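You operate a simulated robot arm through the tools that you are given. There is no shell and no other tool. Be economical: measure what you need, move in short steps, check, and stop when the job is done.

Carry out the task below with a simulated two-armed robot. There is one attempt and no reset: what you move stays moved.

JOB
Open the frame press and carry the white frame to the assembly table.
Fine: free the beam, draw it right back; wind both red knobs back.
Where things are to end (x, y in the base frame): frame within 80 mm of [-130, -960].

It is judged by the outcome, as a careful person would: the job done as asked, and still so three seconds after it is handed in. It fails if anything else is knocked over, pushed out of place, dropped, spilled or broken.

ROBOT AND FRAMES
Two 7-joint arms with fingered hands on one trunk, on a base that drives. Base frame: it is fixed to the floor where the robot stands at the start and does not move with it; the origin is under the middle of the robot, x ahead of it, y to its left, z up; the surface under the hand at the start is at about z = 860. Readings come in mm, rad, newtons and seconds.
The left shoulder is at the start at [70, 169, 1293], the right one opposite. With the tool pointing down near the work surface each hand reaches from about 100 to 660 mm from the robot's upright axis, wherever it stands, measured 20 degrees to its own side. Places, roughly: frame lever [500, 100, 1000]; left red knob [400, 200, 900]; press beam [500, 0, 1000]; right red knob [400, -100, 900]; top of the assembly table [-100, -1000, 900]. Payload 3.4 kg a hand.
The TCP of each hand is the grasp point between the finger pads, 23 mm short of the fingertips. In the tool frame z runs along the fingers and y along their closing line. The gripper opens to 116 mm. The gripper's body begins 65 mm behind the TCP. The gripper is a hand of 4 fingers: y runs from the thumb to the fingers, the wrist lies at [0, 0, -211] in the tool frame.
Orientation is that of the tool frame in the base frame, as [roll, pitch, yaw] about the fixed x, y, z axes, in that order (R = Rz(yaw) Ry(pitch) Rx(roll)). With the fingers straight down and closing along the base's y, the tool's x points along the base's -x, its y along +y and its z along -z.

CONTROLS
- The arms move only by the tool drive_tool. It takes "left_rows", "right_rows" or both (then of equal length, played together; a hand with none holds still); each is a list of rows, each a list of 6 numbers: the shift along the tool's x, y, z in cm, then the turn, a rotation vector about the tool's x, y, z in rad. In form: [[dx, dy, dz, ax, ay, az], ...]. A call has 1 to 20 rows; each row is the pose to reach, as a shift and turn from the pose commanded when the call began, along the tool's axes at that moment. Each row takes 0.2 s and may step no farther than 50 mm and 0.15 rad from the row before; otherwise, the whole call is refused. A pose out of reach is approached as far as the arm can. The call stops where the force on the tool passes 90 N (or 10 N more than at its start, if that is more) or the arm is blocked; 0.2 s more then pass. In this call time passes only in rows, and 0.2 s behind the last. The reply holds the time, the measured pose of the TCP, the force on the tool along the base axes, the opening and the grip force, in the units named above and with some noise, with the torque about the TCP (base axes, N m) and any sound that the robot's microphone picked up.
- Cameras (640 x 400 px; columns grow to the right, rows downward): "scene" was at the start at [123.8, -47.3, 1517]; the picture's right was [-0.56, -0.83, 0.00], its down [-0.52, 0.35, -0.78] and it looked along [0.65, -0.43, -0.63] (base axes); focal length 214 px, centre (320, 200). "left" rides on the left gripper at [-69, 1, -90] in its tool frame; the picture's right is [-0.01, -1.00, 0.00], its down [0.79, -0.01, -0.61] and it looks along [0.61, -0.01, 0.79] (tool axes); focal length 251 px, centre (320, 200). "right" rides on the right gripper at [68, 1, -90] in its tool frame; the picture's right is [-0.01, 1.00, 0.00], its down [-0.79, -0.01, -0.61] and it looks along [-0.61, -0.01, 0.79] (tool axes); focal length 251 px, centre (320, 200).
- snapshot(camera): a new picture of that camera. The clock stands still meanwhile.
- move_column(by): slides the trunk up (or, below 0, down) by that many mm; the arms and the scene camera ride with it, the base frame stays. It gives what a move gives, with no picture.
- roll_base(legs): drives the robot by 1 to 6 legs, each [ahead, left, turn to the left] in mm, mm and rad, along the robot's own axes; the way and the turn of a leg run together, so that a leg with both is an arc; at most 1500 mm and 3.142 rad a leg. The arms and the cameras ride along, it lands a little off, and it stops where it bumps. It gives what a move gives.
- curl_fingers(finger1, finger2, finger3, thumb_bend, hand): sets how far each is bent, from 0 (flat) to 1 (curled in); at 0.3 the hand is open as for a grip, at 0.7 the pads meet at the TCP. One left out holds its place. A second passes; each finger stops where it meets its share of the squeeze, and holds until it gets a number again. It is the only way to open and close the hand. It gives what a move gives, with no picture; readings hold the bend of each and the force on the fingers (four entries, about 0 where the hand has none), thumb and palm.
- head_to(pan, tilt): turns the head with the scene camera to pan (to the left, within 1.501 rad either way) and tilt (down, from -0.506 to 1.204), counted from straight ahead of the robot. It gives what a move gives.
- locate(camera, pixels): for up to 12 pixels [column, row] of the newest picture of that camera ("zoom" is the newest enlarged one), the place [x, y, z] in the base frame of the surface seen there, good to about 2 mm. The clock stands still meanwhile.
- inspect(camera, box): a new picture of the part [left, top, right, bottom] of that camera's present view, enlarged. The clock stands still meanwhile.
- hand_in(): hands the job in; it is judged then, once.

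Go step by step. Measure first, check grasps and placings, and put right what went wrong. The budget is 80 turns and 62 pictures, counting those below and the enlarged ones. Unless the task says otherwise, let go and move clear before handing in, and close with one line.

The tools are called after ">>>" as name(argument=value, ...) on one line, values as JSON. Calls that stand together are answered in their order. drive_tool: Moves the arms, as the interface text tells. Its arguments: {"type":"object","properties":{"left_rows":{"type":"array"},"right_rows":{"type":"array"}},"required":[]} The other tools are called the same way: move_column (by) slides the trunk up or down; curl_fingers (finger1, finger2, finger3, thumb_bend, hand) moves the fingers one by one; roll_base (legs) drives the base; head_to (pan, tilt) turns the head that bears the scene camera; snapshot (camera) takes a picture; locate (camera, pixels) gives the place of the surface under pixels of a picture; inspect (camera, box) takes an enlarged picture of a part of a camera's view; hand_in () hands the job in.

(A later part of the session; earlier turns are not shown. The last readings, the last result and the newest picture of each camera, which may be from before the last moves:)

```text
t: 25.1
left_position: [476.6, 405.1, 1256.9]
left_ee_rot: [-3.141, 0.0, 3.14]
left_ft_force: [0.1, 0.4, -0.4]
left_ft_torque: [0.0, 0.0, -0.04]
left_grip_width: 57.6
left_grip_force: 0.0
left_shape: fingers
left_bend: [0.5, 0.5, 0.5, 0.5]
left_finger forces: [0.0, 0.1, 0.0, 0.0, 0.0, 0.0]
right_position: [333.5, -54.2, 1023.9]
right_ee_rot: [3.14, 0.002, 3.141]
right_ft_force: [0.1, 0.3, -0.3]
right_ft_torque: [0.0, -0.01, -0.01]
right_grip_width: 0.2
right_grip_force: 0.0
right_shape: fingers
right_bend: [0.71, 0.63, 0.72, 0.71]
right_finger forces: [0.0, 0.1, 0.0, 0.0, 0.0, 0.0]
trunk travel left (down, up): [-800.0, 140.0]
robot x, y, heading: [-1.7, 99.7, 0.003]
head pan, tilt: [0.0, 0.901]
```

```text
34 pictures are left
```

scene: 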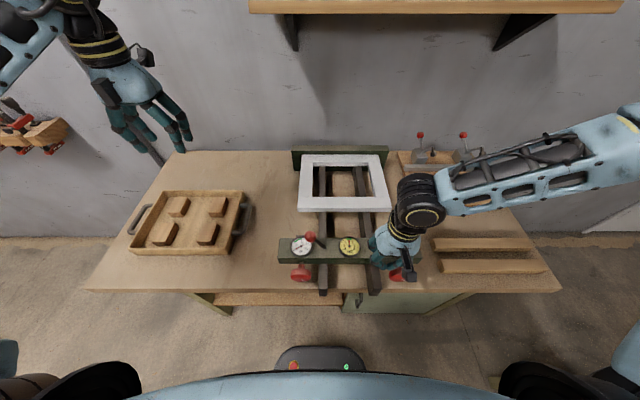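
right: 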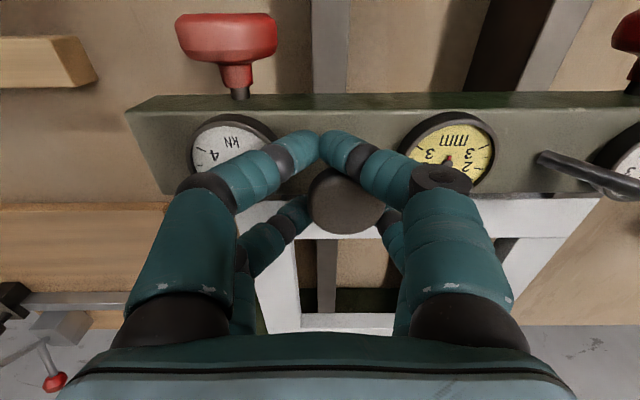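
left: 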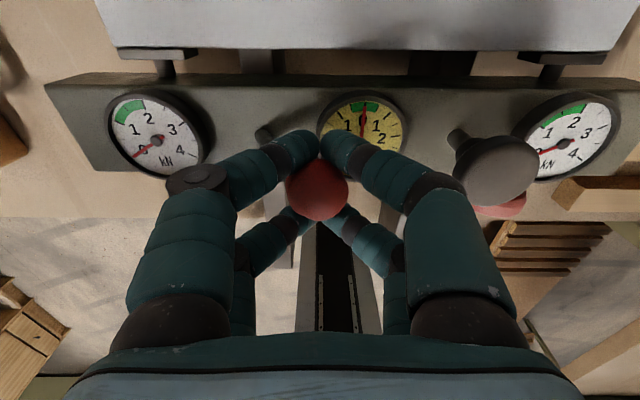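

The grip slipped off the knob. I'll check whether the beam moved and look closely.

>>> locate(camera="scene", pixels=[[330, 245], [330, 256], [285, 247], [285, 240]])

>>> inspect(camera="scene", box=[256, 200, 448, 320])

>>> snapshot(camera="right")

```text
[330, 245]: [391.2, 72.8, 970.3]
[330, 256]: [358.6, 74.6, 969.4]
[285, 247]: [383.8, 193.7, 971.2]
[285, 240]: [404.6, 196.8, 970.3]
```

```text
3.33 times, centred on (352, 260) of scene
```

zoom: 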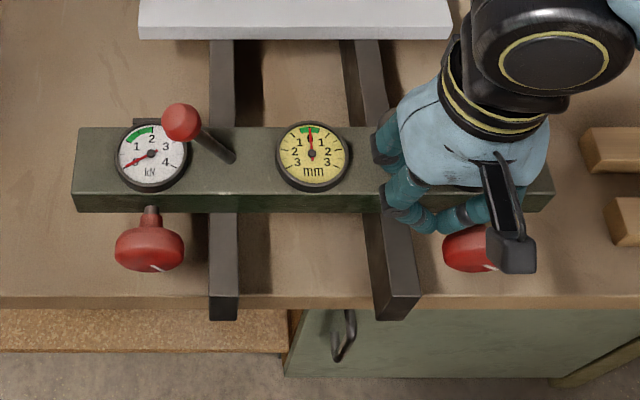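

```text
32 pictures are left
```

right: 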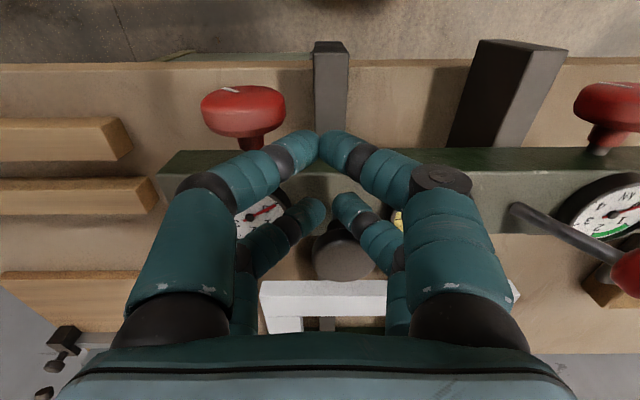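

The beam sits at x≈357–404 (96 mm back). To be sure it is at the stop, I'll regrip the mushroom lower and centred and pull harder.

>>> drive_tool(right_rows=[[0, 0, -4, 0, 0, 0], [0, 0, -6, 0, 0, 0]])

>>> curl_fingers(hand="right", finger1=0.46, finger2=0.46, finger3=0.46, thumb_bend=0.46)

>>> drive_tool(right_rows=[[-3, 0.6, 0, 0, 0, 0], [-5.2, 1.2, 0, 0, 0, 0], [-5.2, 1.2, 3, 0, 0, 0], [-5.2, 1.2, 6, 0, 0, 0], [-5.2, 1.2, 7.5, 0, 0, 0]])

>>> snapshot(camera="right")

```text
t: 25.8
left_position: [476.3, 406.1, 1256.5]
left_ee_rot: [3.141, 0.0, -3.141]
left_ft_force: [-0.2, 0.4, 0.3]
left_ft_torque: [-0.03, 0.01, 0.04]
left_grip_width: 57.8
left_grip_force: 0.1
left_shape: fingers
left_bend: [0.5, 0.5, 0.5, 0.5]
left_finger forces: [0.0, 0.0, 0.1, 0.0, 0.0, 0.0]
right_position: [332.5, -54.1, 1082.7]
right_ee_rot: [-3.141, 0.002, -3.14]
right_ft_force: [0.3, 0.4, 0.0]
right_ft_torque: [-0.04, 0.0, 0.01]
right_grip_width: 0.2
right_grip_force: 0.0
right_shape: fingers
right_bend: [0.71, 0.63, 0.72, 0.71]
right_finger forces: [0.0, 0.0, 0.0, 0.0, 0.0, 0.1]
trunk travel left (down, up): [-800.0, 140.0]
robot x, y, heading: [2.4, 97.6, 0.0]
head pan, tilt: [0.0, 0.901]
```

```text
t: 26.8
left_position: [476.2, 406.1, 1256.4]
left_ee_rot: [-3.141, -0.001, -3.141]
left_ft_force: [-0.1, -0.8, 0.3]
left_ft_torque: [0.04, -0.01, 0.0]
left_grip_width: 57.9
left_grip_force: 0.1
left_shape: fingers
left_bend: [0.5, 0.5, 0.5, 0.5]
left_finger forces: [0.0, 0.1, 0.1, 0.1, 0.0, 0.0]
right_position: [332.2, -54.4, 1082.6]
right_ee_rot: [-3.141, -0.002, -3.141]
right_ft_force: [-0.7, -0.8, -0.1]
right_ft_torque: [0.0, -0.03, 0.0]
right_grip_width: 69.4
right_grip_force: 0.0
right_shape: fingers
right_bend: [0.46, 0.46, 0.46, 0.46]
right_finger forces: [0.0, 0.0, 0.1, 0.0, 0.0, 0.1]
trunk travel left (down, up): [-800.0, 140.0]
robot x, y, heading: [-2.2, 103.5, 0.003]
head pan, tilt: [0.0, 0.901]
```

```text
t: 27.9
left_position: [476.9, 406.2, 1256.8]
left_ee_rot: [-3.141, -0.002, -3.141]
left_ft_force: [-0.3, -0.1, -0.3]
left_ft_torque: [0.0, 0.01, 0.0]
left_grip_width: 57.6
left_grip_force: 0.0
left_shape: fingers
left_bend: [0.5, 0.5, 0.5, 0.5]
left_finger forces: [0.0, 0.0, 0.0, 0.0, 0.1, 0.0]
right_position: [386.2, -41.5, 1008.5]
right_ee_rot: [-3.142, 0.0, 3.141]
right_ft_force: [-0.3, 0.1, -0.2]
right_ft_torque: [0.01, -0.01, 0.01]
right_grip_width: 69.4
right_grip_force: 0.1
right_shape: fingers
right_bend: [0.46, 0.46, 0.46, 0.46]
right_finger forces: [0.0, 0.1, 0.0, 0.0, 0.0, 0.1]
trunk travel left (down, up): [-800.0, 140.0]
robot x, y, heading: [-1.0, 100.4, -0.001]
head pan, tilt: [0.0, 0.901]
```

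```text
31 pictures are left
```

right: 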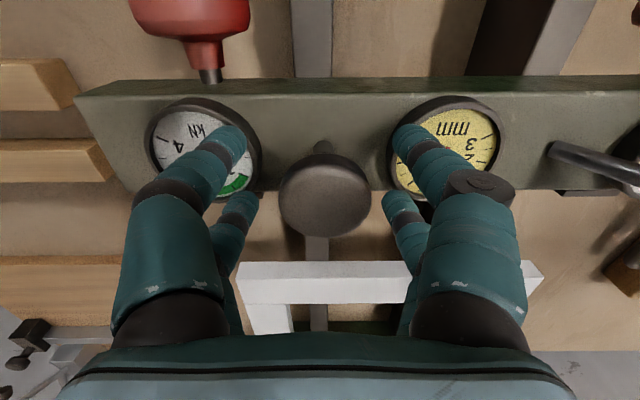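

The mushroom is now centred. I'll close firmly and pull back in small steps.

>>> curl_fingers(hand="right", finger1=0.8, finger2=0.8, finger3=0.8, thumb_bend=0.8)

>>> drive_tool(right_rows=[[0.5, 0, 0, 0, 0, 0], [1, 0, 0, 0, 0, 0], [1.5, 0, 0, 0, 0, 0], [2, 0, 0, 0, 0, 0]])

>>> snapshot(camera="right")

>>> locate(camera="right", pixels=[[560, 90], [560, 180], [110, 95], [320, 95]])

```text
t: 28.9
left_position: [478.2, 405.7, 1256.0]
left_ee_rot: [-3.141, 0.0, 3.141]
left_ft_force: [-0.9, 0.2, -0.1]
left_ft_torque: [0.02, 0.02, 0.0]
left_grip_width: 57.7
left_grip_force: 0.0
left_shape: fingers
left_bend: [0.5, 0.5, 0.5, 0.5]
left_finger forces: [0.0, 0.0, 0.0, 0.0, 0.0, 0.1]
right_position: [386.8, -44.9, 1009.0]
right_ee_rot: [3.14, -0.003, 3.141]
right_ft_force: [-3.4, -1.0, -14.0]
right_ft_torque: [-0.02, -0.22, 0.03]
right_grip_width: 1.9
right_grip_force: 11.4
right_shape: fingers
right_bend: [0.71, 0.76, 0.76, 0.74]
right_finger forces: [11.0, 0.4, 0.0, 0.1, 11.5, 0.0]
trunk travel left (down, up): [-800.0, 140.0]
robot x, y, heading: [0.2, 102.1, 0.004]
head pan, tilt: [0.0, 0.901]
```

```text
t: 29.9
left_position: [489.5, 405.2, 1252.4]
left_ee_rot: [3.141, -0.011, -3.141]
left_ft_force: [-0.4, 0.2, 0.2]
left_ft_torque: [0.05, 0.02, -0.01]
left_grip_width: 57.7
left_grip_force: 0.0
left_shape: fingers
left_bend: [0.5, 0.5, 0.5, 0.5]
left_finger forces: [0.0, 0.0, 0.0, 0.0, 0.0, 0.0]
right_position: [378.7, -42.7, 1008.1]
right_ee_rot: [3.14, -0.006, -3.141]
right_ft_force: [45.5, -1.1, 5.5]
right_ft_torque: [-0.05, 0.13, -0.26]
right_grip_width: 0.1
right_grip_force: 18.0
right_shape: fingers
right_bend: [0.72, 0.77, 0.77, 0.76]
right_finger forces: [0.0, 23.2, 11.8, 0.0, 0.7, 0.1]
trunk travel left (down, up): [-800.0, 140.0]
robot x, y, heading: [-0.1, 101.5, 0.007]
head pan, tilt: [0.0, 0.901]
```

```text
30 pictures are left
```

right: 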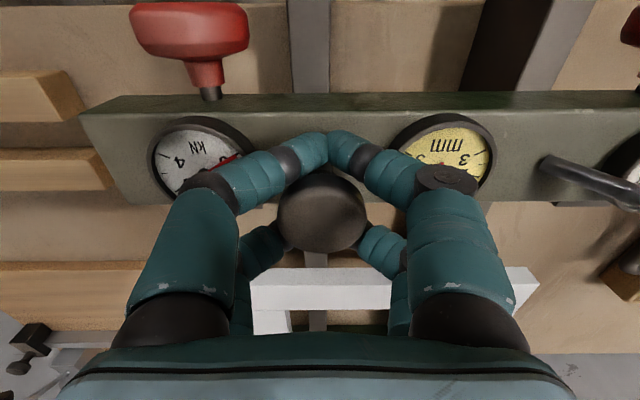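

```text
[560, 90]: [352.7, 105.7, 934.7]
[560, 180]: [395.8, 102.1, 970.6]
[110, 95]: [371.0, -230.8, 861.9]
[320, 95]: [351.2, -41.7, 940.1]
```

At 45 N the beam doesn't move: it is at its hard stop (front face x≈352, 100 mm drawn). I'll relax, release, lift, then back the base off and centre it on the two knobs.

>>> drive_tool(right_rows=[[-0.6, 0, 0, 0, 0, 0], [-1.3, 0, 0, 0, 0, 0]])

>>> curl_fingers(hand="right", finger1=0.45, finger2=0.45, finger3=0.45, thumb_bend=0.45)

>>> drive_tool(right_rows=[[0, 0, -4, 0, 0, 0], [0, 0, -8, 0, 0, 0], [1, -2, -12, 0, 0, 0], [2, -4, -15, 0, 0, 0]])

>>> head_to(pan=0, tilt=0.7)

>>> roll_base(legs=[[-330, -79, 0]])

>>> snapshot(camera="scene")

```text
t: 30.6
left_position: [479.7, 406.0, 1254.2]
left_ee_rot: [3.141, -0.001, -3.14]
left_ft_force: [1.4, -0.3, -0.3]
left_ft_torque: [0.01, 0.01, 0.0]
left_grip_width: 57.7
left_grip_force: 0.0
left_shape: fingers
left_bend: [0.5, 0.5, 0.5, 0.5]
left_finger forces: [0.0, 0.1, 0.1, 0.1, 0.1, 0.1]
right_position: [380.1, -42.1, 1007.2]
right_ee_rot: [-3.14, -0.006, 3.141]
right_ft_force: [13.0, 3.6, -3.0]
right_ft_torque: [-0.03, 0.06, -0.05]
right_grip_width: 0.2
right_grip_force: 7.7
right_shape: fingers
right_bend: [0.72, 0.77, 0.77, 0.76]
right_finger forces: [0.1, 10.0, 2.9, 0.0, 1.8, 0.0]
trunk travel left (down, up): [-800.0, 140.0]
robot x, y, heading: [-0.5, 100.2, 0.001]
head pan, tilt: [0.0, 0.901]
```

```text
t: 31.6
left_position: [475.4, 404.8, 1257.4]
left_ee_rot: [-3.141, 0.0, 3.142]
left_ft_force: [-0.6, 0.0, -0.2]
left_ft_torque: [0.02, -0.03, -0.01]
left_grip_width: 57.9
left_grip_force: 0.2
left_shape: fingers
left_bend: [0.5, 0.5, 0.5, 0.5]
left_finger forces: [0.0, 0.1, 0.0, 0.1, 0.0, 0.0]
right_position: [379.5, -42.6, 1011.1]
right_ee_rot: [3.141, 0.0, 3.14]
right_ft_force: [0.7, -0.3, -0.1]
right_ft_torque: [-0.01, -0.06, -0.01]
right_grip_width: 72.6
right_grip_force: 0.0
right_shape: fingers
right_bend: [0.45, 0.45, 0.45, 0.45]
right_finger forces: [0.0, 0.0, 0.0, 0.0, 0.0, 0.1]
trunk travel left (down, up): [-800.0, 140.0]
robot x, y, heading: [0.8, 99.8, -0.001]
head pan, tilt: [0.0, 0.901]
```

```text
t: 32.5
left_position: [475.2, 405.1, 1258.2]
left_ee_rot: [3.139, 0.003, 3.141]
left_ft_force: [-0.5, -0.3, 0.2]
left_ft_torque: [0.0, 0.0, 0.02]
left_grip_width: 57.9
left_grip_force: 0.1
left_shape: fingers
left_bend: [0.5, 0.5, 0.5, 0.5]
left_finger forces: [0.1, 0.0, 0.1, 0.0, 0.1, 0.0]
right_position: [356.6, -83.0, 1159.2]
right_ee_rot: [3.139, 0.002, -3.141]
right_ft_force: [-0.4, -0.1, -0.8]
right_ft_torque: [-0.02, 0.0, 0.0]
right_grip_width: 72.6
right_grip_force: 0.0
right_shape: fingers
right_bend: [0.45, 0.45, 0.45, 0.45]
right_finger forces: [0.0, 0.1, 0.1, 0.0, 0.0, 0.0]
trunk travel left (down, up): [-800.0, 140.0]
robot x, y, heading: [-3.0, 103.6, -0.002]
head pan, tilt: [0.0, 0.901]
```

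```text
t: 33.3
left_position: [477.2, 406.0, 1257.3]
left_ee_rot: [-3.14, 0.001, 3.141]
left_ft_force: [0.2, 0.3, 0.6]
left_ft_torque: [-0.01, 0.0, 0.01]
left_grip_width: 57.8
left_grip_force: 0.1
left_shape: fingers
left_bend: [0.5, 0.5, 0.5, 0.5]
left_finger forces: [0.1, 0.0, 0.0, 0.1, 0.0, 0.0]
right_position: [359.9, -82.0, 1159.2]
right_ee_rot: [3.141, 0.001, 3.14]
right_ft_force: [0.4, -0.7, -0.4]
right_ft_torque: [0.0, -0.03, -0.01]
right_grip_width: 72.6
right_grip_force: 0.0
right_shape: fingers
right_bend: [0.45, 0.45, 0.45, 0.45]
right_finger forces: [0.1, 0.0, 0.1, 0.1, 0.0, 0.0]
trunk travel left (down, up): [-800.0, 140.0]
robot x, y, heading: [0.2, 102.4, -0.002]
head pan, tilt: [0.0, 0.7]
```

```text
t: 35.5
left_position: [146.3, 328.6, 1256.1]
left_ee_rot: [-3.141, 0.0, -3.137]
left_ft_force: [0.9, 0.1, -0.2]
left_ft_torque: [0.02, 0.01, -0.02]
left_grip_width: 57.9
left_grip_force: 0.1
left_shape: fingers
left_bend: [0.5, 0.5, 0.5, 0.5]
left_finger forces: [0.0, 0.0, 0.0, 0.1, 0.1, 0.0]
right_position: [31.7, -158.7, 1157.9]
right_ee_rot: [3.141, -0.003, -3.136]
right_ft_force: [0.9, 0.1, -0.2]
right_ft_torque: [0.03, -0.02, 0.03]
right_grip_width: 72.7
right_grip_force: 0.0
right_shape: fingers
right_bend: [0.45, 0.45, 0.45, 0.45]
right_finger forces: [0.0, 0.1, 0.1, 0.1, 0.0, 0.0]
trunk travel left (down, up): [-800.0, 140.0]
robot x, y, heading: [-331.6, 19.6, 0.003]
head pan, tilt: [0.0, 0.7]
```

```text
29 pictures are left
```

scene: 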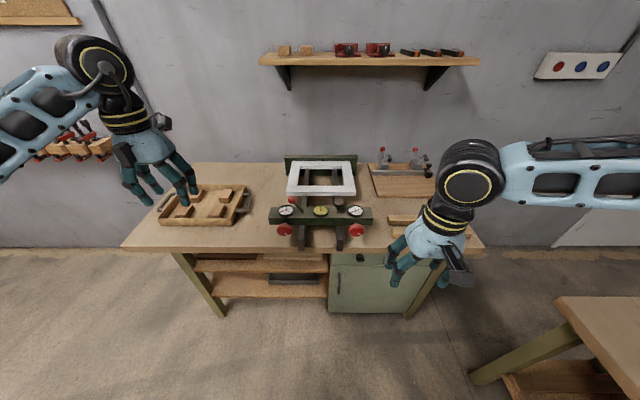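

The base is at [-332,20]. The knobs are clearly visible at (284,229) and (357,230); I'll zoom in and measure them.

>>> inspect(camera="scene", box=[264, 190, 376, 260])

```text
5.71 times, centred on (320, 225) of scene
```

zoom: 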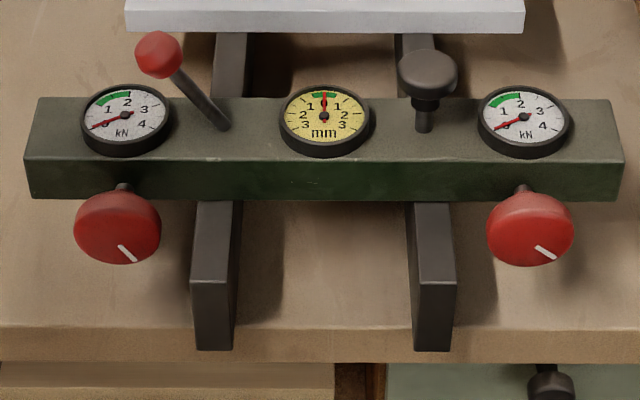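

>>> locate(camera="zoom", pixels=[[124, 238], [88, 240], [156, 235], [118, 198], [122, 258], [536, 240], [498, 240], [568, 235], [531, 200], [535, 260], [210, 300], [100, 332]])

```text
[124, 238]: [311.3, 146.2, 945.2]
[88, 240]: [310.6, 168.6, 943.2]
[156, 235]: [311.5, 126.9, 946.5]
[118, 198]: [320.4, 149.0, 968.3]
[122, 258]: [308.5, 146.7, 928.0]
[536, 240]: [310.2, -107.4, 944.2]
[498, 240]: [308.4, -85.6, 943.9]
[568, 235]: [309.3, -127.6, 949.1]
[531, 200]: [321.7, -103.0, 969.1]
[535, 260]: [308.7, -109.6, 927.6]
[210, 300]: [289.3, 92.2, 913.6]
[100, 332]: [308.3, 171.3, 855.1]
```

Knob axes: left y≈150, right y≈-105, z≈945, front face x≈310. I'll bring both hands to a staging pose at x=200, pointing forward, in one synchronized move.

>>> drive_tool(left_rows=[[-0.45, -1.5, 2.1, 0, -0.131, 0], [-0.9, -3, 4.3, 0, -0.262, 0], [-1.35, -4.5, 6.4, 0, -0.393, 0], [-1.8, -6, 8.5, 0, -0.524, 0], [-2.25, -7.5, 10.7, 0, -0.655, 0], [-2.7, -9, 12.8, 0, -0.785, 0], [-3.15, -10.4, 14.9, 0, -0.916, 0], [-3.6, -11.9, 17.1, 0, -1.047, 0], [-4.05, -13.4, 19.2, 0, -1.178, 0], [-4.5, -14.9, 21.3, 0, -1.309, 0], [-4.95, -16.4, 23.5, 0, -1.44, 0], [-5.4, -17.9, 25.6, 0, -1.571, 0]], right_rows=[[-1.4, 0.45, 1.3, 0, -0.131, 0], [-2.8, 0.9, 2.6, 0, -0.262, 0], [-4.2, 1.35, 3.9, 0, -0.393, 0], [-5.6, 1.8, 5.3, 0, -0.524, 0], [-7, 2.25, 6.6, 0, -0.655, 0], [-8.4, 2.7, 7.9, 0, -0.785, 0], [-9.8, 3.15, 9.2, 0, -0.916, 0], [-11.2, 3.6, 10.5, 0, -1.047, 0], [-12.6, 4.05, 11.8, 0, -1.178, 0], [-14, 4.5, 13.1, 0, -1.309, 0], [-15.4, 4.95, 14.5, 0, -1.44, 0], [-16.8, 5.4, 15.8, 0, -1.571, 0]])

>>> snapshot(camera="scene")

```text
t: 38.1
left_position: [169.6, 140.5, 1061.0]
left_ee_rot: [-3.004, 0.905, -3.003]
left_ft_force: [-0.3, -0.6, 0.6]
left_ft_torque: [0.05, -0.03, 0.02]
left_grip_width: 58.4
left_grip_force: 0.1
left_shape: fingers
left_bend: [0.5, 0.5, 0.5, 0.5]
left_finger forces: [0.0, 0.0, 0.1, 0.1, 0.0, 0.1]
left hand out of reach, approached as far as the arm can: row 8, 9, 10, 11, 12
right_position: [190.7, -181.2, 1110.7]
right_ee_rot: [2.153, 1.569, 2.161]
right_ft_force: [0.2, -0.4, 0.2]
right_ft_torque: [0.03, 0.02, 0.0]
right_grip_width: 72.9
right_grip_force: 0.1
right_shape: fingers
right_bend: [0.45, 0.45, 0.45, 0.45]
right_finger forces: [0.1, 0.0, 0.0, 0.1, 0.0, 0.0]
right hand out of reach, approached as far as the arm can: row 9, 10, 11, 12
trunk travel left (down, up): [-800.0, 140.0]
robot x, y, heading: [-331.2, 21.0, 0.005]
head pan, tilt: [0.0, 0.7]
```

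```text
27 pictures are left
```

scene: 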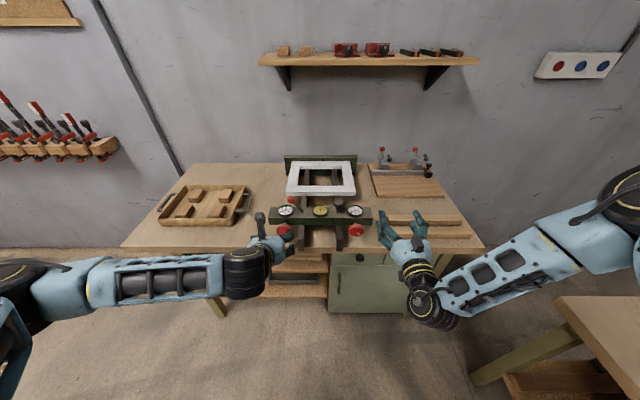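

Both wrists hit a sideways limit because the elbows are out wide. I'll back the base off 200 mm so the forearms point more forward, then extend.

>>> roll_base(legs=[[-200, 0, 0]])

>>> drive_tool(left_rows=[[-2, 0, 3, 0, 0, 0], [-4, 0, 6, 0, 0, 0], [-6, 0, 9, 0, 0, 0], [-8, 0, 12, 0, 0, 0], [-10, 0, 15, 0, 0, 0], [-12, 0, 18, 0, 0, 0]], right_rows=[[0, 0, 3, 0, 0, 0], [0, 0, 6, 0, 0, 0], [0, 0, 9, 0, 0, 0], [0, 0, 12, 0, 0, 0], [0, 0, 15, 0, 0, 0], [0, 0, 18, 0, 0, 0]])

```text
t: 39.7
left_position: [-25.3, 143.1, 1059.5]
left_ee_rot: [-3.001, 0.903, -2.997]
left_ft_force: [0.6, -0.4, 0.6]
left_ft_torque: [0.02, -0.02, -0.03]
left_grip_width: 58.3
left_grip_force: 0.1
left_shape: fingers
left_bend: [0.5, 0.5, 0.5, 0.5]
left_finger forces: [0.1, 0.0, 0.0, 0.0, 0.1, 0.0]
right_position: [-3.3, -180.1, 1111.1]
right_ee_rot: [-3.085, 1.567, -3.077]
right_ft_force: [-0.3, -0.5, 0.2]
right_ft_torque: [0.02, 0.0, 0.0]
right_grip_width: 72.7
right_grip_force: 0.1
right_shape: fingers
right_bend: [0.45, 0.45, 0.45, 0.45]
right_finger forces: [0.0, 0.1, 0.0, 0.0, 0.0, 0.1]
trunk travel left (down, up): [-800.0, 140.0]
robot x, y, heading: [-523.3, 18.9, 0.009]
head pan, tilt: [0.0, 0.7]
```

```text
t: 41.1
left_position: [190.9, 149.2, 1045.5]
left_ee_rot: [-3.001, 0.905, -3.001]
left_ft_force: [0.9, 0.7, 0.1]
left_ft_torque: [-0.02, -0.01, 0.03]
left_grip_width: 58.0
left_grip_force: 0.1
left_shape: fingers
left_bend: [0.5, 0.5, 0.5, 0.5]
left_finger forces: [0.0, 0.1, 0.1, 0.0, 0.0, 0.1]
right_position: [142.8, -203.9, 1147.6]
right_ee_rot: [2.847, 1.567, 2.86]
right_ft_force: [-0.2, -0.3, -0.4]
right_ft_torque: [-0.02, 0.01, 0.03]
right_grip_width: 72.8
right_grip_force: 0.0
right_shape: fingers
right_bend: [0.45, 0.45, 0.45, 0.45]
right_finger forces: [0.1, 0.1, 0.0, 0.0, 0.0, 0.0]
right hand out of reach, approached as far as the arm can: row 2, 3, 4, 5, 6
trunk travel left (down, up): [-800.0, 140.0]
robot x, y, heading: [-524.5, 21.4, 0.007]
head pan, tilt: [0.0, 0.7]
```

The left hand now extends well (pointing forward, 38° down). I'll level it at this distance, and bring the right hand back a little and lower to find its reachable range.

>>> drive_tool(left_rows=[[0, 0, 0, 0, -0.13, 0], [0, 0, 0, 0, -0.26, 0], [0, 0, 0, 0, -0.39, 0], [0, 0, 0, 0, -0.52, 0], [0, 0, 0, 0, -0.66, 0]], right_rows=[[2, 0, -1, 0, 0, 0], [4, 0, -2, 0, 0, 0], [6, 0, -2, 0, 0, 0], [8, 0, -2, 0, 0, 0], [10, 0, -2, 0, 0, 0]])

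>>> snapshot(camera="scene")

```text
t: 42.3
left_position: [197.9, 77.4, 1098.1]
left_ee_rot: [-2.07, 1.473, -1.977]
left_ft_force: [0.2, 1.0, -0.5]
left_ft_torque: [0.0, 0.03, 0.0]
left_grip_width: 58.5
left_grip_force: 0.0
left_shape: fingers
left_bend: [0.5, 0.5, 0.5, 0.5]
left_finger forces: [0.0, 0.0, 0.0, 0.0, 0.0, 0.0]
left hand out of reach, approached as far as the arm can: row 2, 3, 4, 5
right_position: [100.0, -228.6, 1109.8]
right_ee_rot: [2.6, 1.568, 2.611]
right_ft_force: [-0.5, -0.4, 0.5]
right_ft_torque: [0.02, -0.02, 0.04]
right_grip_width: 72.8
right_grip_force: 0.0
right_shape: fingers
right_bend: [0.45, 0.45, 0.45, 0.45]
right_finger forces: [0.0, 0.0, 0.0, 0.0, 0.1, 0.0]
right hand out of reach, approached as far as the arm can: row 1, 2, 3, 4, 5
trunk travel left (down, up): [-800.0, 140.0]
robot x, y, heading: [-523.2, 16.7, 0.011]
head pan, tilt: [0.0, 0.7]
```

```text
26 pictures are left
```

scene: 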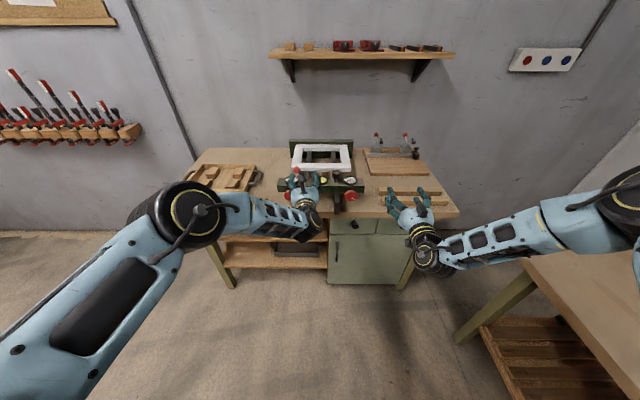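

The right hand now points exactly forward but is limited in going down, so lowering the trunk is the right fix. I'll lower it 180 mm.

>>> move_column(by=-180)

>>> drive_tool(left_rows=[[0, 1.5, -0.5, 0, -0.05, 0], [0, 3, -0.5, 0, -0.1, 0], [0, 5, -0.5, 0, -0.1, 0], [0, 7, -0.5, 0, -0.1, 0]], right_rows=[[0, 2.5, 2, 0, 0, 0], [0, 5, 4, 0, 0, 0], [0, 8, 6, 0, 0, 0], [0, 12, 8, 0, 0, 0]])

>>> snapshot(camera="scene")

```text
t: 44.3
left_position: [197.6, 78.2, 914.9]
left_ee_rot: [-2.099, 1.47, -2.004]
left_ft_force: [0.4, -0.3, -0.2]
left_ft_torque: [-0.04, 0.02, 0.0]
left_grip_width: 58.2
left_grip_force: 0.1
left_shape: fingers
left_bend: [0.5, 0.5, 0.5, 0.5]
left_finger forces: [0.1, 0.0, 0.1, 0.0, 0.0, 0.1]
right_position: [100.2, -227.5, 929.4]
right_ee_rot: [3.109, 1.568, 3.119]
right_ft_force: [0.0, 0.1, 0.4]
right_ft_torque: [0.02, -0.03, 0.01]
right_grip_width: 72.7
right_grip_force: 0.0
right_shape: fingers
right_bend: [0.45, 0.45, 0.45, 0.45]
right_finger forces: [0.0, 0.1, 0.1, 0.0, 0.1, 0.0]
trunk travel left (down, up): [-620.0, 320.0]
robot x, y, heading: [-523.1, 19.7, 0.007]
head pan, tilt: [0.0, 0.7]
```

```text
t: 45.3
left_position: [185.7, 95.7, 944.2]
left_ee_rot: [-1.355, 1.48, -1.215]
left_ft_force: [0.0, 0.5, 1.3]
left_ft_torque: [0.01, 0.04, 0.02]
left_grip_width: 58.3
left_grip_force: 0.0
left_shape: fingers
left_bend: [0.5, 0.5, 0.5, 0.5]
left_finger forces: [0.1, 0.1, 0.1, 0.0, 0.0, 0.0]
left hand out of reach, approached as far as the arm can: row 1, 2, 3, 4
right_position: [132.8, -166.6, 988.1]
right_ee_rot: [-3.001, 1.565, -2.989]
right_ft_force: [0.8, -0.1, -0.4]
right_ft_torque: [0.0, -0.01, 0.0]
right_grip_width: 72.4
right_grip_force: 0.2
right_shape: fingers
right_bend: [0.45, 0.45, 0.45, 0.45]
right_finger forces: [0.0, 0.0, 0.0, 0.1, 0.0, 0.0]
right hand out of reach, approached as far as the arm can: row 1, 2, 3, 4
trunk travel left (down, up): [-620.0, 320.0]
robot x, y, heading: [-526.5, 21.3, 0.005]
head pan, tilt: [0.0, 0.7]
```

```text
25 pictures are left
```

scene: 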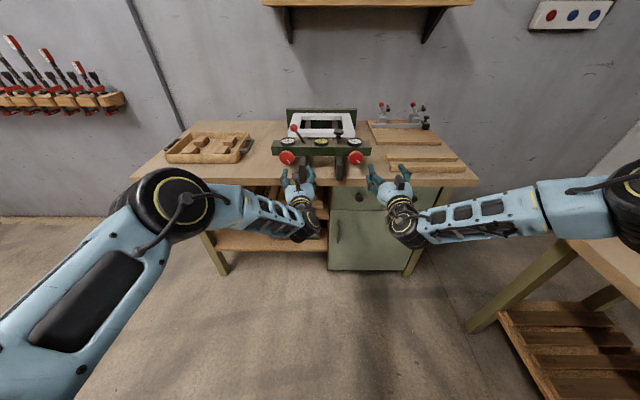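

The hands slide along a joint limit again. I'll test whether rolling the hands about their own axis eases this (the roll angle doesn't matter for gripping a round knob).

>>> drive_tool(left_rows=[[0, 0, 0, 0, 0, -0.14], [0, 0, 0, 0, 0, -0.28], [0, 0, 0, 0, 0, -0.42], [0, 0, 0, 0, 0, -0.56], [0, 0, 0, 0, 0, -0.7]], right_rows=[[0, 0, 0, 0, 0, 0.14], [0, 0, 0, 0, 0, 0.28], [0, 0, 0, 0, 0, 0.42], [0, 0, 0, 0, 0, 0.56], [0, 0, 0, 0, 0, 0.7]])

>>> drive_tool(left_rows=[[0.7, 0.7, 0, 0, 0, 0], [1.4, 1.4, 0, 0, 0, 0]], right_rows=[[0.7, 0.7, 0, 0, 0, 0], [1.4, 1.4, 0, 0, 0, 0]])

```text
t: 46.5
left_position: [186.6, 95.7, 945.6]
left_ee_rot: [-1.544, 0.78, -1.416]
left_ft_force: [-0.2, -0.6, 0.1]
left_ft_torque: [-0.02, 0.0, 0.0]
left_grip_width: 58.1
left_grip_force: 0.0
left_shape: fingers
left_bend: [0.5, 0.5, 0.5, 0.5]
left_finger forces: [0.0, 0.0, 0.1, 0.0, 0.0, 0.1]
right_position: [130.7, -163.6, 989.1]
right_ee_rot: [1.577, 0.868, 1.586]
right_ft_force: [-0.6, -0.4, 0.9]
right_ft_torque: [0.0, 0.03, 0.0]
right_grip_width: 72.9
right_grip_force: 0.0
right_shape: fingers
right_bend: [0.45, 0.45, 0.45, 0.45]
right_finger forces: [0.1, 0.0, 0.0, 0.0, 0.0, 0.0]
trunk travel left (down, up): [-620.0, 320.0]
robot x, y, heading: [-526.3, 19.0, 0.013]
head pan, tilt: [0.0, 0.7]
```

```text
t: 47.1
left_position: [187.1, 90.7, 929.9]
left_ee_rot: [-1.552, 0.783, -1.413]
left_ft_force: [0.0, 0.3, 0.5]
left_ft_torque: [0.0, -0.02, -0.03]
left_grip_width: 58.2
left_grip_force: 0.0
left_shape: fingers
left_bend: [0.5, 0.5, 0.5, 0.5]
left_finger forces: [0.0, 0.0, 0.1, 0.1, 0.0, 0.0]
left hand out of reach, approached as far as the arm can: row 2
right_position: [125.5, -156.5, 992.3]
right_ee_rot: [1.575, 0.87, 1.587]
right_ft_force: [-0.3, 0.0, -0.1]
right_ft_torque: [0.02, 0.01, 0.0]
right_grip_width: 72.6
right_grip_force: 0.1
right_shape: fingers
right_bend: [0.45, 0.45, 0.45, 0.45]
right_finger forces: [0.0, 0.0, 0.0, 0.0, 0.0, 0.1]
right hand out of reach, approached as far as the arm can: row 1, 2
trunk travel left (down, up): [-620.0, 320.0]
robot x, y, heading: [-523.0, 20.6, 0.01]
head pan, tilt: [0.0, 0.7]
```

Rolling is free but the pointing limit stays: the forearm comes in too much from the side. I'll turn the robot 35° to the right and work with the right hand, whose forearm then points more along the knob axis; first the left hand goes up and out of the way.

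>>> drive_tool(left_rows=[[-4.2, 0.4, -1.9, 0, 0, 0], [-8.4, 0.8, -3.8, 0, 0, 0], [-12.6, 1.2, -5.7, 0, 0, 0], [-16.8, 1.6, -7.6, 0, 0, 0], [-21, 2, -9.5, 0, 0, 0], [-25.2, 2.4, -11.4, 0, 0, 0], [-29.4, 2.7, -13, 0, 0, 0], [-33.6, 3, -15, 0, 0, 0]])

>>> roll_base(legs=[[0, 0, -0.61]])

>>> snapshot(camera="scene")

```text
t: 48.9
left_position: [-9.1, 331.7, 1177.0]
left_ee_rot: [-1.561, 0.779, -1.431]
left_ft_force: [0.4, 0.5, 0.2]
left_ft_torque: [-0.01, 0.04, -0.09]
left_grip_width: 58.5
left_grip_force: 0.0
left_shape: fingers
left_bend: [0.5, 0.5, 0.5, 0.5]
left_finger forces: [0.0, 0.0, 0.0, 0.0, 0.0, 0.0]
left hand out of reach, approached as far as the arm can: row 1, 2, 3, 4, 5, 6, 7, 8
right_position: [124.3, -152.9, 996.4]
right_ee_rot: [1.574, 0.876, 1.584]
right_ft_force: [-0.6, -0.2, 0.4]
right_ft_torque: [0.03, 0.0, -0.05]
right_grip_width: 72.8
right_grip_force: 0.1
right_shape: fingers
right_bend: [0.45, 0.45, 0.45, 0.45]
right_finger forces: [0.0, 0.0, 0.1, 0.0, 0.0, 0.0]
trunk travel left (down, up): [-620.0, 320.0]
robot x, y, heading: [-524.2, 19.3, 0.005]
head pan, tilt: [0.0, 0.7]
```

```text
t: 51.0
left_position: [76.2, -25.7, 1176.7]
left_ee_rot: [-1.566, 0.784, -2.045]
left_ft_force: [1.1, -0.2, -0.5]
left_ft_torque: [0.0, 0.0, 0.02]
left_grip_width: 58.1
left_grip_force: 0.0
left_shape: fingers
left_bend: [0.5, 0.5, 0.5, 0.5]
left_finger forces: [0.0, 0.0, 0.0, 0.1, 0.0, 0.0]
right_position: [-94.7, -498.8, 993.3]
right_ee_rot: [1.577, 0.87, 0.972]
right_ft_force: [-0.8, -0.2, -0.5]
right_ft_torque: [-0.02, 0.0, -0.02]
right_grip_width: 72.6
right_grip_force: 0.1
right_shape: fingers
right_bend: [0.45, 0.45, 0.45, 0.45]
right_finger forces: [0.1, 0.0, 0.1, 0.1, 0.0, 0.0]
trunk travel left (down, up): [-620.0, 320.0]
robot x, y, heading: [-524.8, 19.9, -0.605]
head pan, tilt: [0.0, 0.7]
```

```text
24 pictures are left
```

scene: 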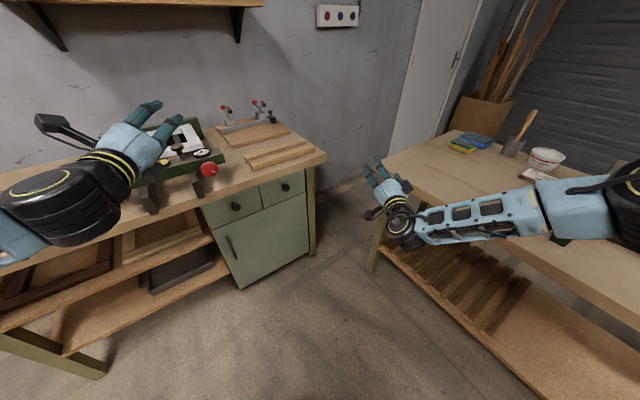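

The left hand stays high and will pass over the tray with clearance. I'll drive the base sideways-left 483 mm and yaw the right hand back to point along +x.

>>> roll_base(legs=[[7, 480, 0]])

>>> drive_tool(right_rows=[[0, 0, 0, -0.093, 0.078, 0], [0, 0, 0, -0.186, 0.156, 0], [0, 0, 0, -0.279, 0.234, 0], [0, 0, 0, -0.371, 0.312, 0], [0, 0, 0, -0.463, 0.39, 0]])

>>> head_to(pan=0.1, tilt=0.8)

>>> snapshot(camera="scene")

```text
t: 53.8
left_position: [358.5, 363.6, 1178.0]
left_ee_rot: [-1.568, 0.784, -2.05]
left_ft_force: [-0.9, -0.3, -0.2]
left_ft_torque: [-0.01, -0.04, 0.0]
left_grip_width: 58.2
left_grip_force: 0.0
left_shape: fingers
left_bend: [0.5, 0.5, 0.5, 0.5]
left_finger forces: [0.1, 0.1, 0.0, 0.0, 0.1, 0.1]
right_position: [184.7, -108.1, 992.9]
right_ee_rot: [1.577, 0.871, 0.965]
right_ft_force: [-0.1, 0.3, -0.3]
right_ft_torque: [-0.01, 0.02, 0.02]
right_grip_width: 72.9
right_grip_force: 0.1
right_shape: fingers
right_bend: [0.45, 0.45, 0.45, 0.45]
right_finger forces: [0.1, 0.0, 0.0, 0.1, 0.0, 0.1]
trunk travel left (down, up): [-620.0, 320.0]
robot x, y, heading: [-243.2, 412.1, -0.613]
head pan, tilt: [0.0, 0.7]
```

```text
t: 55.0
left_position: [358.4, 363.5, 1176.5]
left_ee_rot: [-1.568, 0.784, -2.05]
left_ft_force: [0.2, -0.1, 0.6]
left_ft_torque: [0.0, 0.02, 0.01]
left_grip_width: 58.3
left_grip_force: 0.1
left_shape: fingers
left_bend: [0.5, 0.5, 0.5, 0.5]
left_finger forces: [0.0, 0.0, 0.0, 0.0, 0.0, 0.0]
right_position: [184.1, -109.9, 994.4]
right_ee_rot: [1.577, 0.867, 1.573]
right_ft_force: [-0.2, -0.3, -1.1]
right_ft_torque: [-0.01, 0.0, -0.03]
right_grip_width: 72.8
right_grip_force: 0.1
right_shape: fingers
right_bend: [0.45, 0.45, 0.45, 0.45]
right_finger forces: [0.0, 0.0, 0.0, 0.0, 0.1, 0.1]
trunk travel left (down, up): [-620.0, 320.0]
robot x, y, heading: [-242.3, 413.5, -0.612]
head pan, tilt: [0.0, 0.7]
```

```text
t: 55.7
left_position: [359.0, 364.2, 1176.9]
left_ee_rot: [-1.567, 0.784, -2.052]
left_ft_force: [-0.3, -0.4, -0.5]
left_ft_torque: [0.01, 0.0, -0.01]
left_grip_width: 58.3
left_grip_force: 0.2
left_shape: fingers
left_bend: [0.5, 0.5, 0.5, 0.5]
left_finger forces: [0.0, 0.0, 0.0, 0.0, 0.0, 0.0]
right_position: [184.6, -107.9, 994.2]
right_ee_rot: [1.575, 0.87, 1.571]
right_ft_force: [0.3, -0.4, -0.2]
right_ft_torque: [0.04, 0.02, -0.02]
right_grip_width: 72.8
right_grip_force: 0.1
right_shape: fingers
right_bend: [0.45, 0.45, 0.45, 0.45]
right_finger forces: [0.0, 0.0, 0.0, 0.0, 0.0, 0.0]
trunk travel left (down, up): [-620.0, 320.0]
robot x, y, heading: [-241.6, 410.3, -0.609]
head pan, tilt: [0.099, 0.799]
```

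```text
23 pictures are left
```

scene: 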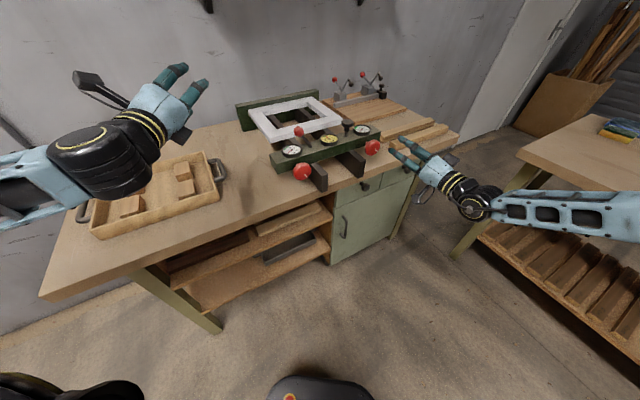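

The right hand now points exactly along +x at [185,-108,994]. I'll lower the trunk 49 mm, pre-roll the hand, open it slightly more and approach to x≈275 for an alignment check.

>>> move_column(by=-49)

>>> curl_fingers(hand="right", finger1=0.41, finger2=0.41, finger3=0.41, thumb_bend=0.41)

>>> drive_tool(right_rows=[[0, 0, 1.5, 0, 0, 0.14], [0, 0, 3, 0, 0, 0.28], [0, 0, 4.5, 0, 0, 0.42], [0, 0, 6, 0, 0, 0.56], [0, 0, 7.5, 0, 0, 0.7], [0, 0, 9, 0, 0, 0.8]])

>>> inspect(camera="scene", box=[272, 100, 464, 220])

>>> snapshot(camera="right")

```text
t: 56.6
left_position: [358.7, 363.2, 1127.9]
left_ee_rot: [-1.566, 0.783, -2.051]
left_ft_force: [0.0, 0.9, -0.5]
left_ft_torque: [0.03, 0.03, 0.0]
left_grip_width: 58.3
left_grip_force: 0.0
left_shape: fingers
left_bend: [0.5, 0.5, 0.5, 0.5]
left_finger forces: [0.1, 0.1, 0.1, 0.0, 0.0, 0.1]
right_position: [185.2, -107.8, 945.9]
right_ee_rot: [1.574, 0.87, 1.57]
right_ft_force: [0.1, 0.1, -0.1]
right_ft_torque: [0.0, -0.01, 0.0]
right_grip_width: 72.9
right_grip_force: 0.0
right_shape: fingers
right_bend: [0.45, 0.45, 0.45, 0.45]
right_finger forces: [0.0, 0.0, 0.0, 0.0, 0.0, 0.0]
trunk travel left (down, up): [-571.0, 369.0]
robot x, y, heading: [-242.6, 411.5, -0.612]
head pan, tilt: [0.099, 0.799]
```

```text
t: 57.6
left_position: [357.7, 364.0, 1128.2]
left_ee_rot: [-1.566, 0.784, -2.052]
left_ft_force: [0.2, -0.4, 0.3]
left_ft_torque: [0.03, 0.01, 0.03]
left_grip_width: 58.3
left_grip_force: 0.0
left_shape: fingers
left_bend: [0.5, 0.5, 0.5, 0.5]
left_finger forces: [0.0, 0.0, 0.0, 0.0, 0.0, 0.0]
right_position: [184.6, -107.9, 944.0]
right_ee_rot: [1.577, 0.869, 1.569]
right_ft_force: [-0.3, -0.9, 0.3]
right_ft_torque: [-0.01, -0.02, 0.0]
right_grip_width: 84.7
right_grip_force: 0.0
right_shape: fingers
right_bend: [0.41, 0.41, 0.41, 0.41]
right_finger forces: [0.0, 0.1, 0.1, 0.0, 0.1, 0.0]
trunk travel left (down, up): [-571.0, 369.0]
robot x, y, heading: [-242.4, 409.0, -0.607]
head pan, tilt: [0.099, 0.799]
```

```text
t: 59.0
left_position: [357.3, 363.5, 1128.8]
left_ee_rot: [-1.564, 0.784, -2.049]
left_ft_force: [1.5, -0.8, -1.0]
left_ft_torque: [-0.01, 0.02, -0.02]
left_grip_width: 58.4
left_grip_force: 0.2
left_shape: fingers
left_bend: [0.5, 0.5, 0.5, 0.5]
left_finger forces: [0.1, 0.0, 0.1, 0.1, 0.0, 0.0]
right_position: [241.3, -86.4, 965.4]
right_ee_rot: [1.576, 0.07, 1.563]
right_ft_force: [0.9, 0.3, -0.4]
right_ft_torque: [0.04, 0.01, 0.0]
right_grip_width: 84.7
right_grip_force: 0.0
right_shape: fingers
right_bend: [0.41, 0.41, 0.41, 0.41]
right_finger forces: [0.0, 0.0, 0.0, 0.0, 0.1, 0.1]
right hand out of reach, approached as far as the arm can: row 4, 5, 6
trunk travel left (down, up): [-571.0, 369.0]
robot x, y, heading: [-246.2, 412.2, -0.611]
head pan, tilt: [0.099, 0.799]
```

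```text
3.33 times, centred on (368, 160) of scene
```

zoom: 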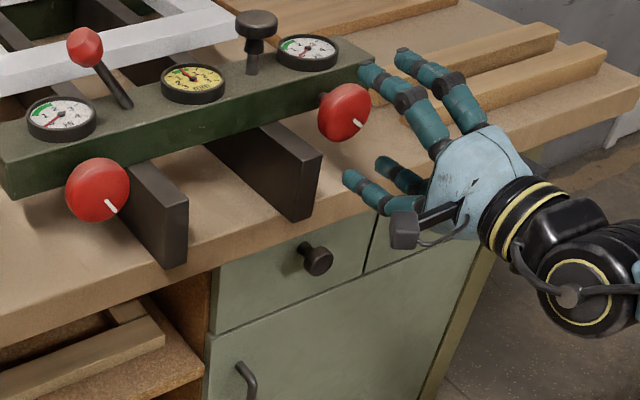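

```text
21 pictures are left
```

right: 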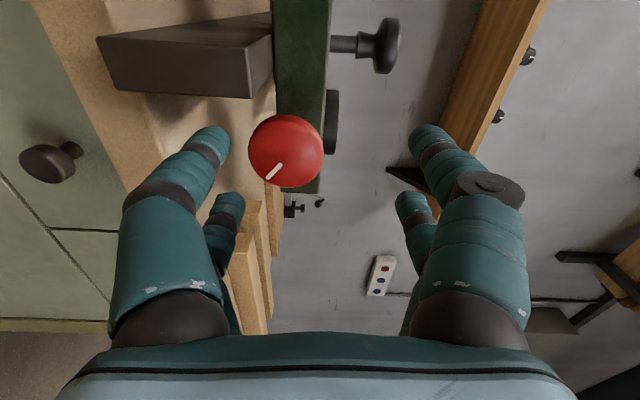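

The arm's forward reach ends about 45 mm ahead, so I'll pull the arm back to its good pose and let the base carry it forward in +x, stopping short of the knob first.

>>> drive_tool(right_rows=[[-0.7, -0.7, -2, 0, 0, 0], [-1.4, -1.4, -4, 0, 0, 0], [-2.1, -2.0, -5.6, 0, 0, 0]])

>>> roll_base(legs=[[66, 48, 0]])

>>> inspect(camera="scene", box=[240, 90, 464, 230])

```text
t: 59.8
left_position: [357.4, 363.7, 1127.4]
left_ee_rot: [-1.567, 0.785, -2.049]
left_ft_force: [-0.5, 0.0, -0.7]
left_ft_torque: [-0.02, -0.01, -0.03]
left_grip_width: 58.2
left_grip_force: 0.1
left_shape: fingers
left_bend: [0.5, 0.5, 0.5, 0.5]
left_finger forces: [0.0, 0.0, 0.1, 0.0, 0.0, 0.0]
right_position: [184.4, -106.5, 949.5]
right_ee_rot: [1.575, 0.07, 1.564]
right_ft_force: [0.1, -0.5, 0.6]
right_ft_torque: [-0.01, -0.03, 0.02]
right_grip_width: 84.4
right_grip_force: 0.0
right_shape: fingers
right_bend: [0.41, 0.41, 0.41, 0.41]
right_finger forces: [0.1, 0.0, 0.0, 0.0, 0.1, 0.1]
trunk travel left (down, up): [-571.0, 369.0]
robot x, y, heading: [-240.9, 412.6, -0.61]
head pan, tilt: [0.099, 0.799]
```

```text
t: 60.9
left_position: [439.4, 367.5, 1127.9]
left_ee_rot: [-1.568, 0.784, -2.051]
left_ft_force: [-0.2, -0.2, 0.3]
left_ft_torque: [0.03, 0.03, 0.03]
left_grip_width: 58.1
left_grip_force: 0.1
left_shape: fingers
left_bend: [0.5, 0.5, 0.5, 0.5]
left_finger forces: [0.0, 0.0, 0.0, 0.0, 0.0, 0.0]
right_position: [265.9, -104.7, 949.2]
right_ee_rot: [1.576, 0.07, 1.563]
right_ft_force: [-0.2, 0.4, -0.4]
right_ft_torque: [-0.01, 0.01, 0.0]
right_grip_width: 84.5
right_grip_force: 0.1
right_shape: fingers
right_bend: [0.41, 0.41, 0.41, 0.41]
right_finger forces: [0.0, 0.0, 0.0, 0.1, 0.0, 0.0]
trunk travel left (down, up): [-571.0, 369.0]
robot x, y, heading: [-163.0, 413.3, -0.611]
head pan, tilt: [0.099, 0.799]
```

```text
2.86 times, centred on (352, 160) of scene
```

zoom: 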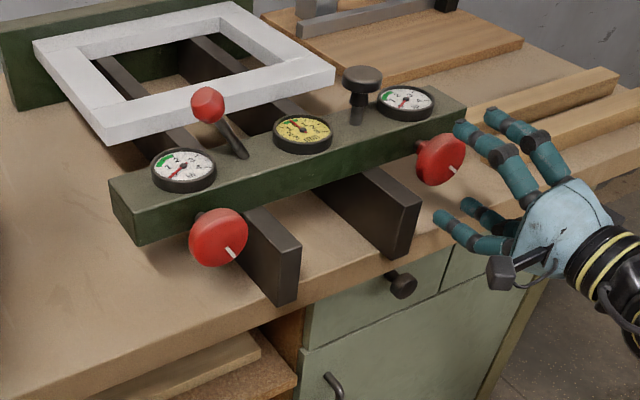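

TCP is at [266,-105,949], lined up. I'll re-measure the knob from this angle before going in.

>>> locate(camera="zoom", pixels=[[441, 165], [425, 165], [460, 160], [440, 140], [440, 182], [430, 145], [220, 240], [414, 148]])

>>> snapshot(camera="right")

```text
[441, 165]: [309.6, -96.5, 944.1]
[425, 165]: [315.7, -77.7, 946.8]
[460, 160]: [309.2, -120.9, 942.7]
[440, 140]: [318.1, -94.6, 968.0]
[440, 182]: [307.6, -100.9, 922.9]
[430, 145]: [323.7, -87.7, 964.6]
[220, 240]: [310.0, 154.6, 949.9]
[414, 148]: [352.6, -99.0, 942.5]
```

```text
19 pictures are left
```

right: 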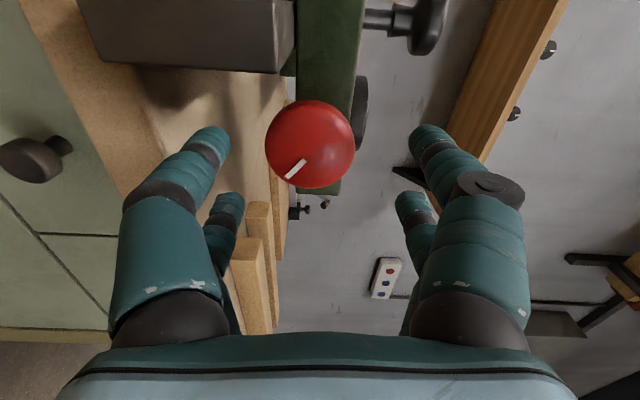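

The knob sits ~4 mm lower than the hand axis. I'll correct, move in with a small base step plus a short arm step, and close on the knob.

>>> drive_tool(right_rows=[[0, -0.4, 0, 0, 0, 0]])

>>> roll_base(legs=[[28, 20, 0]])

>>> drive_tool(right_rows=[[0, 0, 0.7, 0, 0, 0], [0, 0, 1.4, 0, 0, 0]])

>>> snapshot(camera="right")

```text
t: 61.3
left_position: [438.0, 365.6, 1129.0]
left_ee_rot: [-1.565, 0.784, -2.051]
left_ft_force: [-0.8, -1.1, 1.0]
left_ft_torque: [0.01, 0.01, 0.01]
left_grip_width: 58.3
left_grip_force: 0.1
left_shape: fingers
left_bend: [0.5, 0.5, 0.5, 0.5]
left_finger forces: [0.0, 0.0, 0.0, 0.0, 0.0, 0.0]
right_position: [264.3, -106.6, 946.3]
right_ee_rot: [1.574, 0.072, 1.561]
right_ft_force: [-0.5, 1.1, 0.6]
right_ft_torque: [-0.01, -0.03, -0.01]
right_grip_width: 84.6
right_grip_force: 0.1
right_shape: fingers
right_bend: [0.41, 0.41, 0.41, 0.41]
right_finger forces: [0.0, 0.0, 0.0, 0.0, 0.1, 0.0]
trunk travel left (down, up): [-571.0, 369.0]
robot x, y, heading: [-160.8, 413.7, -0.609]
head pan, tilt: [0.099, 0.799]
```

```text
t: 62.1
left_position: [472.3, 366.5, 1129.4]
left_ee_rot: [-1.565, 0.783, -2.05]
left_ft_force: [-0.2, 0.2, 0.0]
left_ft_torque: [0.01, -0.01, 0.03]
left_grip_width: 58.0
left_grip_force: 0.1
left_shape: fingers
left_bend: [0.5, 0.5, 0.5, 0.5]
left_finger forces: [0.1, 0.1, 0.1, 0.0, 0.1, 0.0]
right_position: [298.3, -104.5, 946.5]
right_ee_rot: [1.573, 0.072, 1.559]
right_ft_force: [0.7, 0.1, -0.2]
right_ft_torque: [0.02, 0.0, -0.02]
right_grip_width: 84.7
right_grip_force: 0.1
right_shape: fingers
right_bend: [0.41, 0.41, 0.41, 0.41]
right_finger forces: [0.1, 0.0, 0.1, 0.0, 0.0, 0.1]
trunk travel left (down, up): [-571.0, 369.0]
robot x, y, heading: [-128.4, 419.6, -0.609]
head pan, tilt: [0.099, 0.799]
```

```text
t: 62.7
left_position: [473.2, 366.9, 1127.3]
left_ee_rot: [-1.567, 0.784, -2.051]
left_ft_force: [-0.4, -0.1, 0.2]
left_ft_torque: [-0.04, 0.01, 0.0]
left_grip_width: 58.2
left_grip_force: 0.0
left_shape: fingers
left_bend: [0.5, 0.5, 0.5, 0.5]
left_finger forces: [0.0, 0.0, 0.0, 0.0, 0.1, 0.0]
right_position: [312.3, -102.8, 946.4]
right_ee_rot: [1.577, 0.074, 1.555]
right_ft_force: [0.2, -0.8, 0.7]
right_ft_torque: [-0.01, 0.0, 0.0]
right_grip_width: 84.5
right_grip_force: 0.0
right_shape: fingers
right_bend: [0.41, 0.41, 0.41, 0.41]
right_finger forces: [0.1, 0.0, 0.1, 0.0, 0.0, 0.0]
right hand out of reach, approached as far as the arm can: row 2
trunk travel left (down, up): [-571.0, 369.0]
robot x, y, heading: [-126.4, 415.3, -0.61]
head pan, tilt: [0.099, 0.799]
```

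```text
18 pictures are left
```

right: 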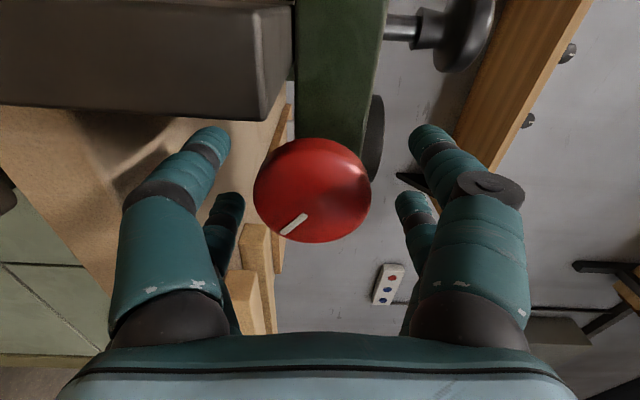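

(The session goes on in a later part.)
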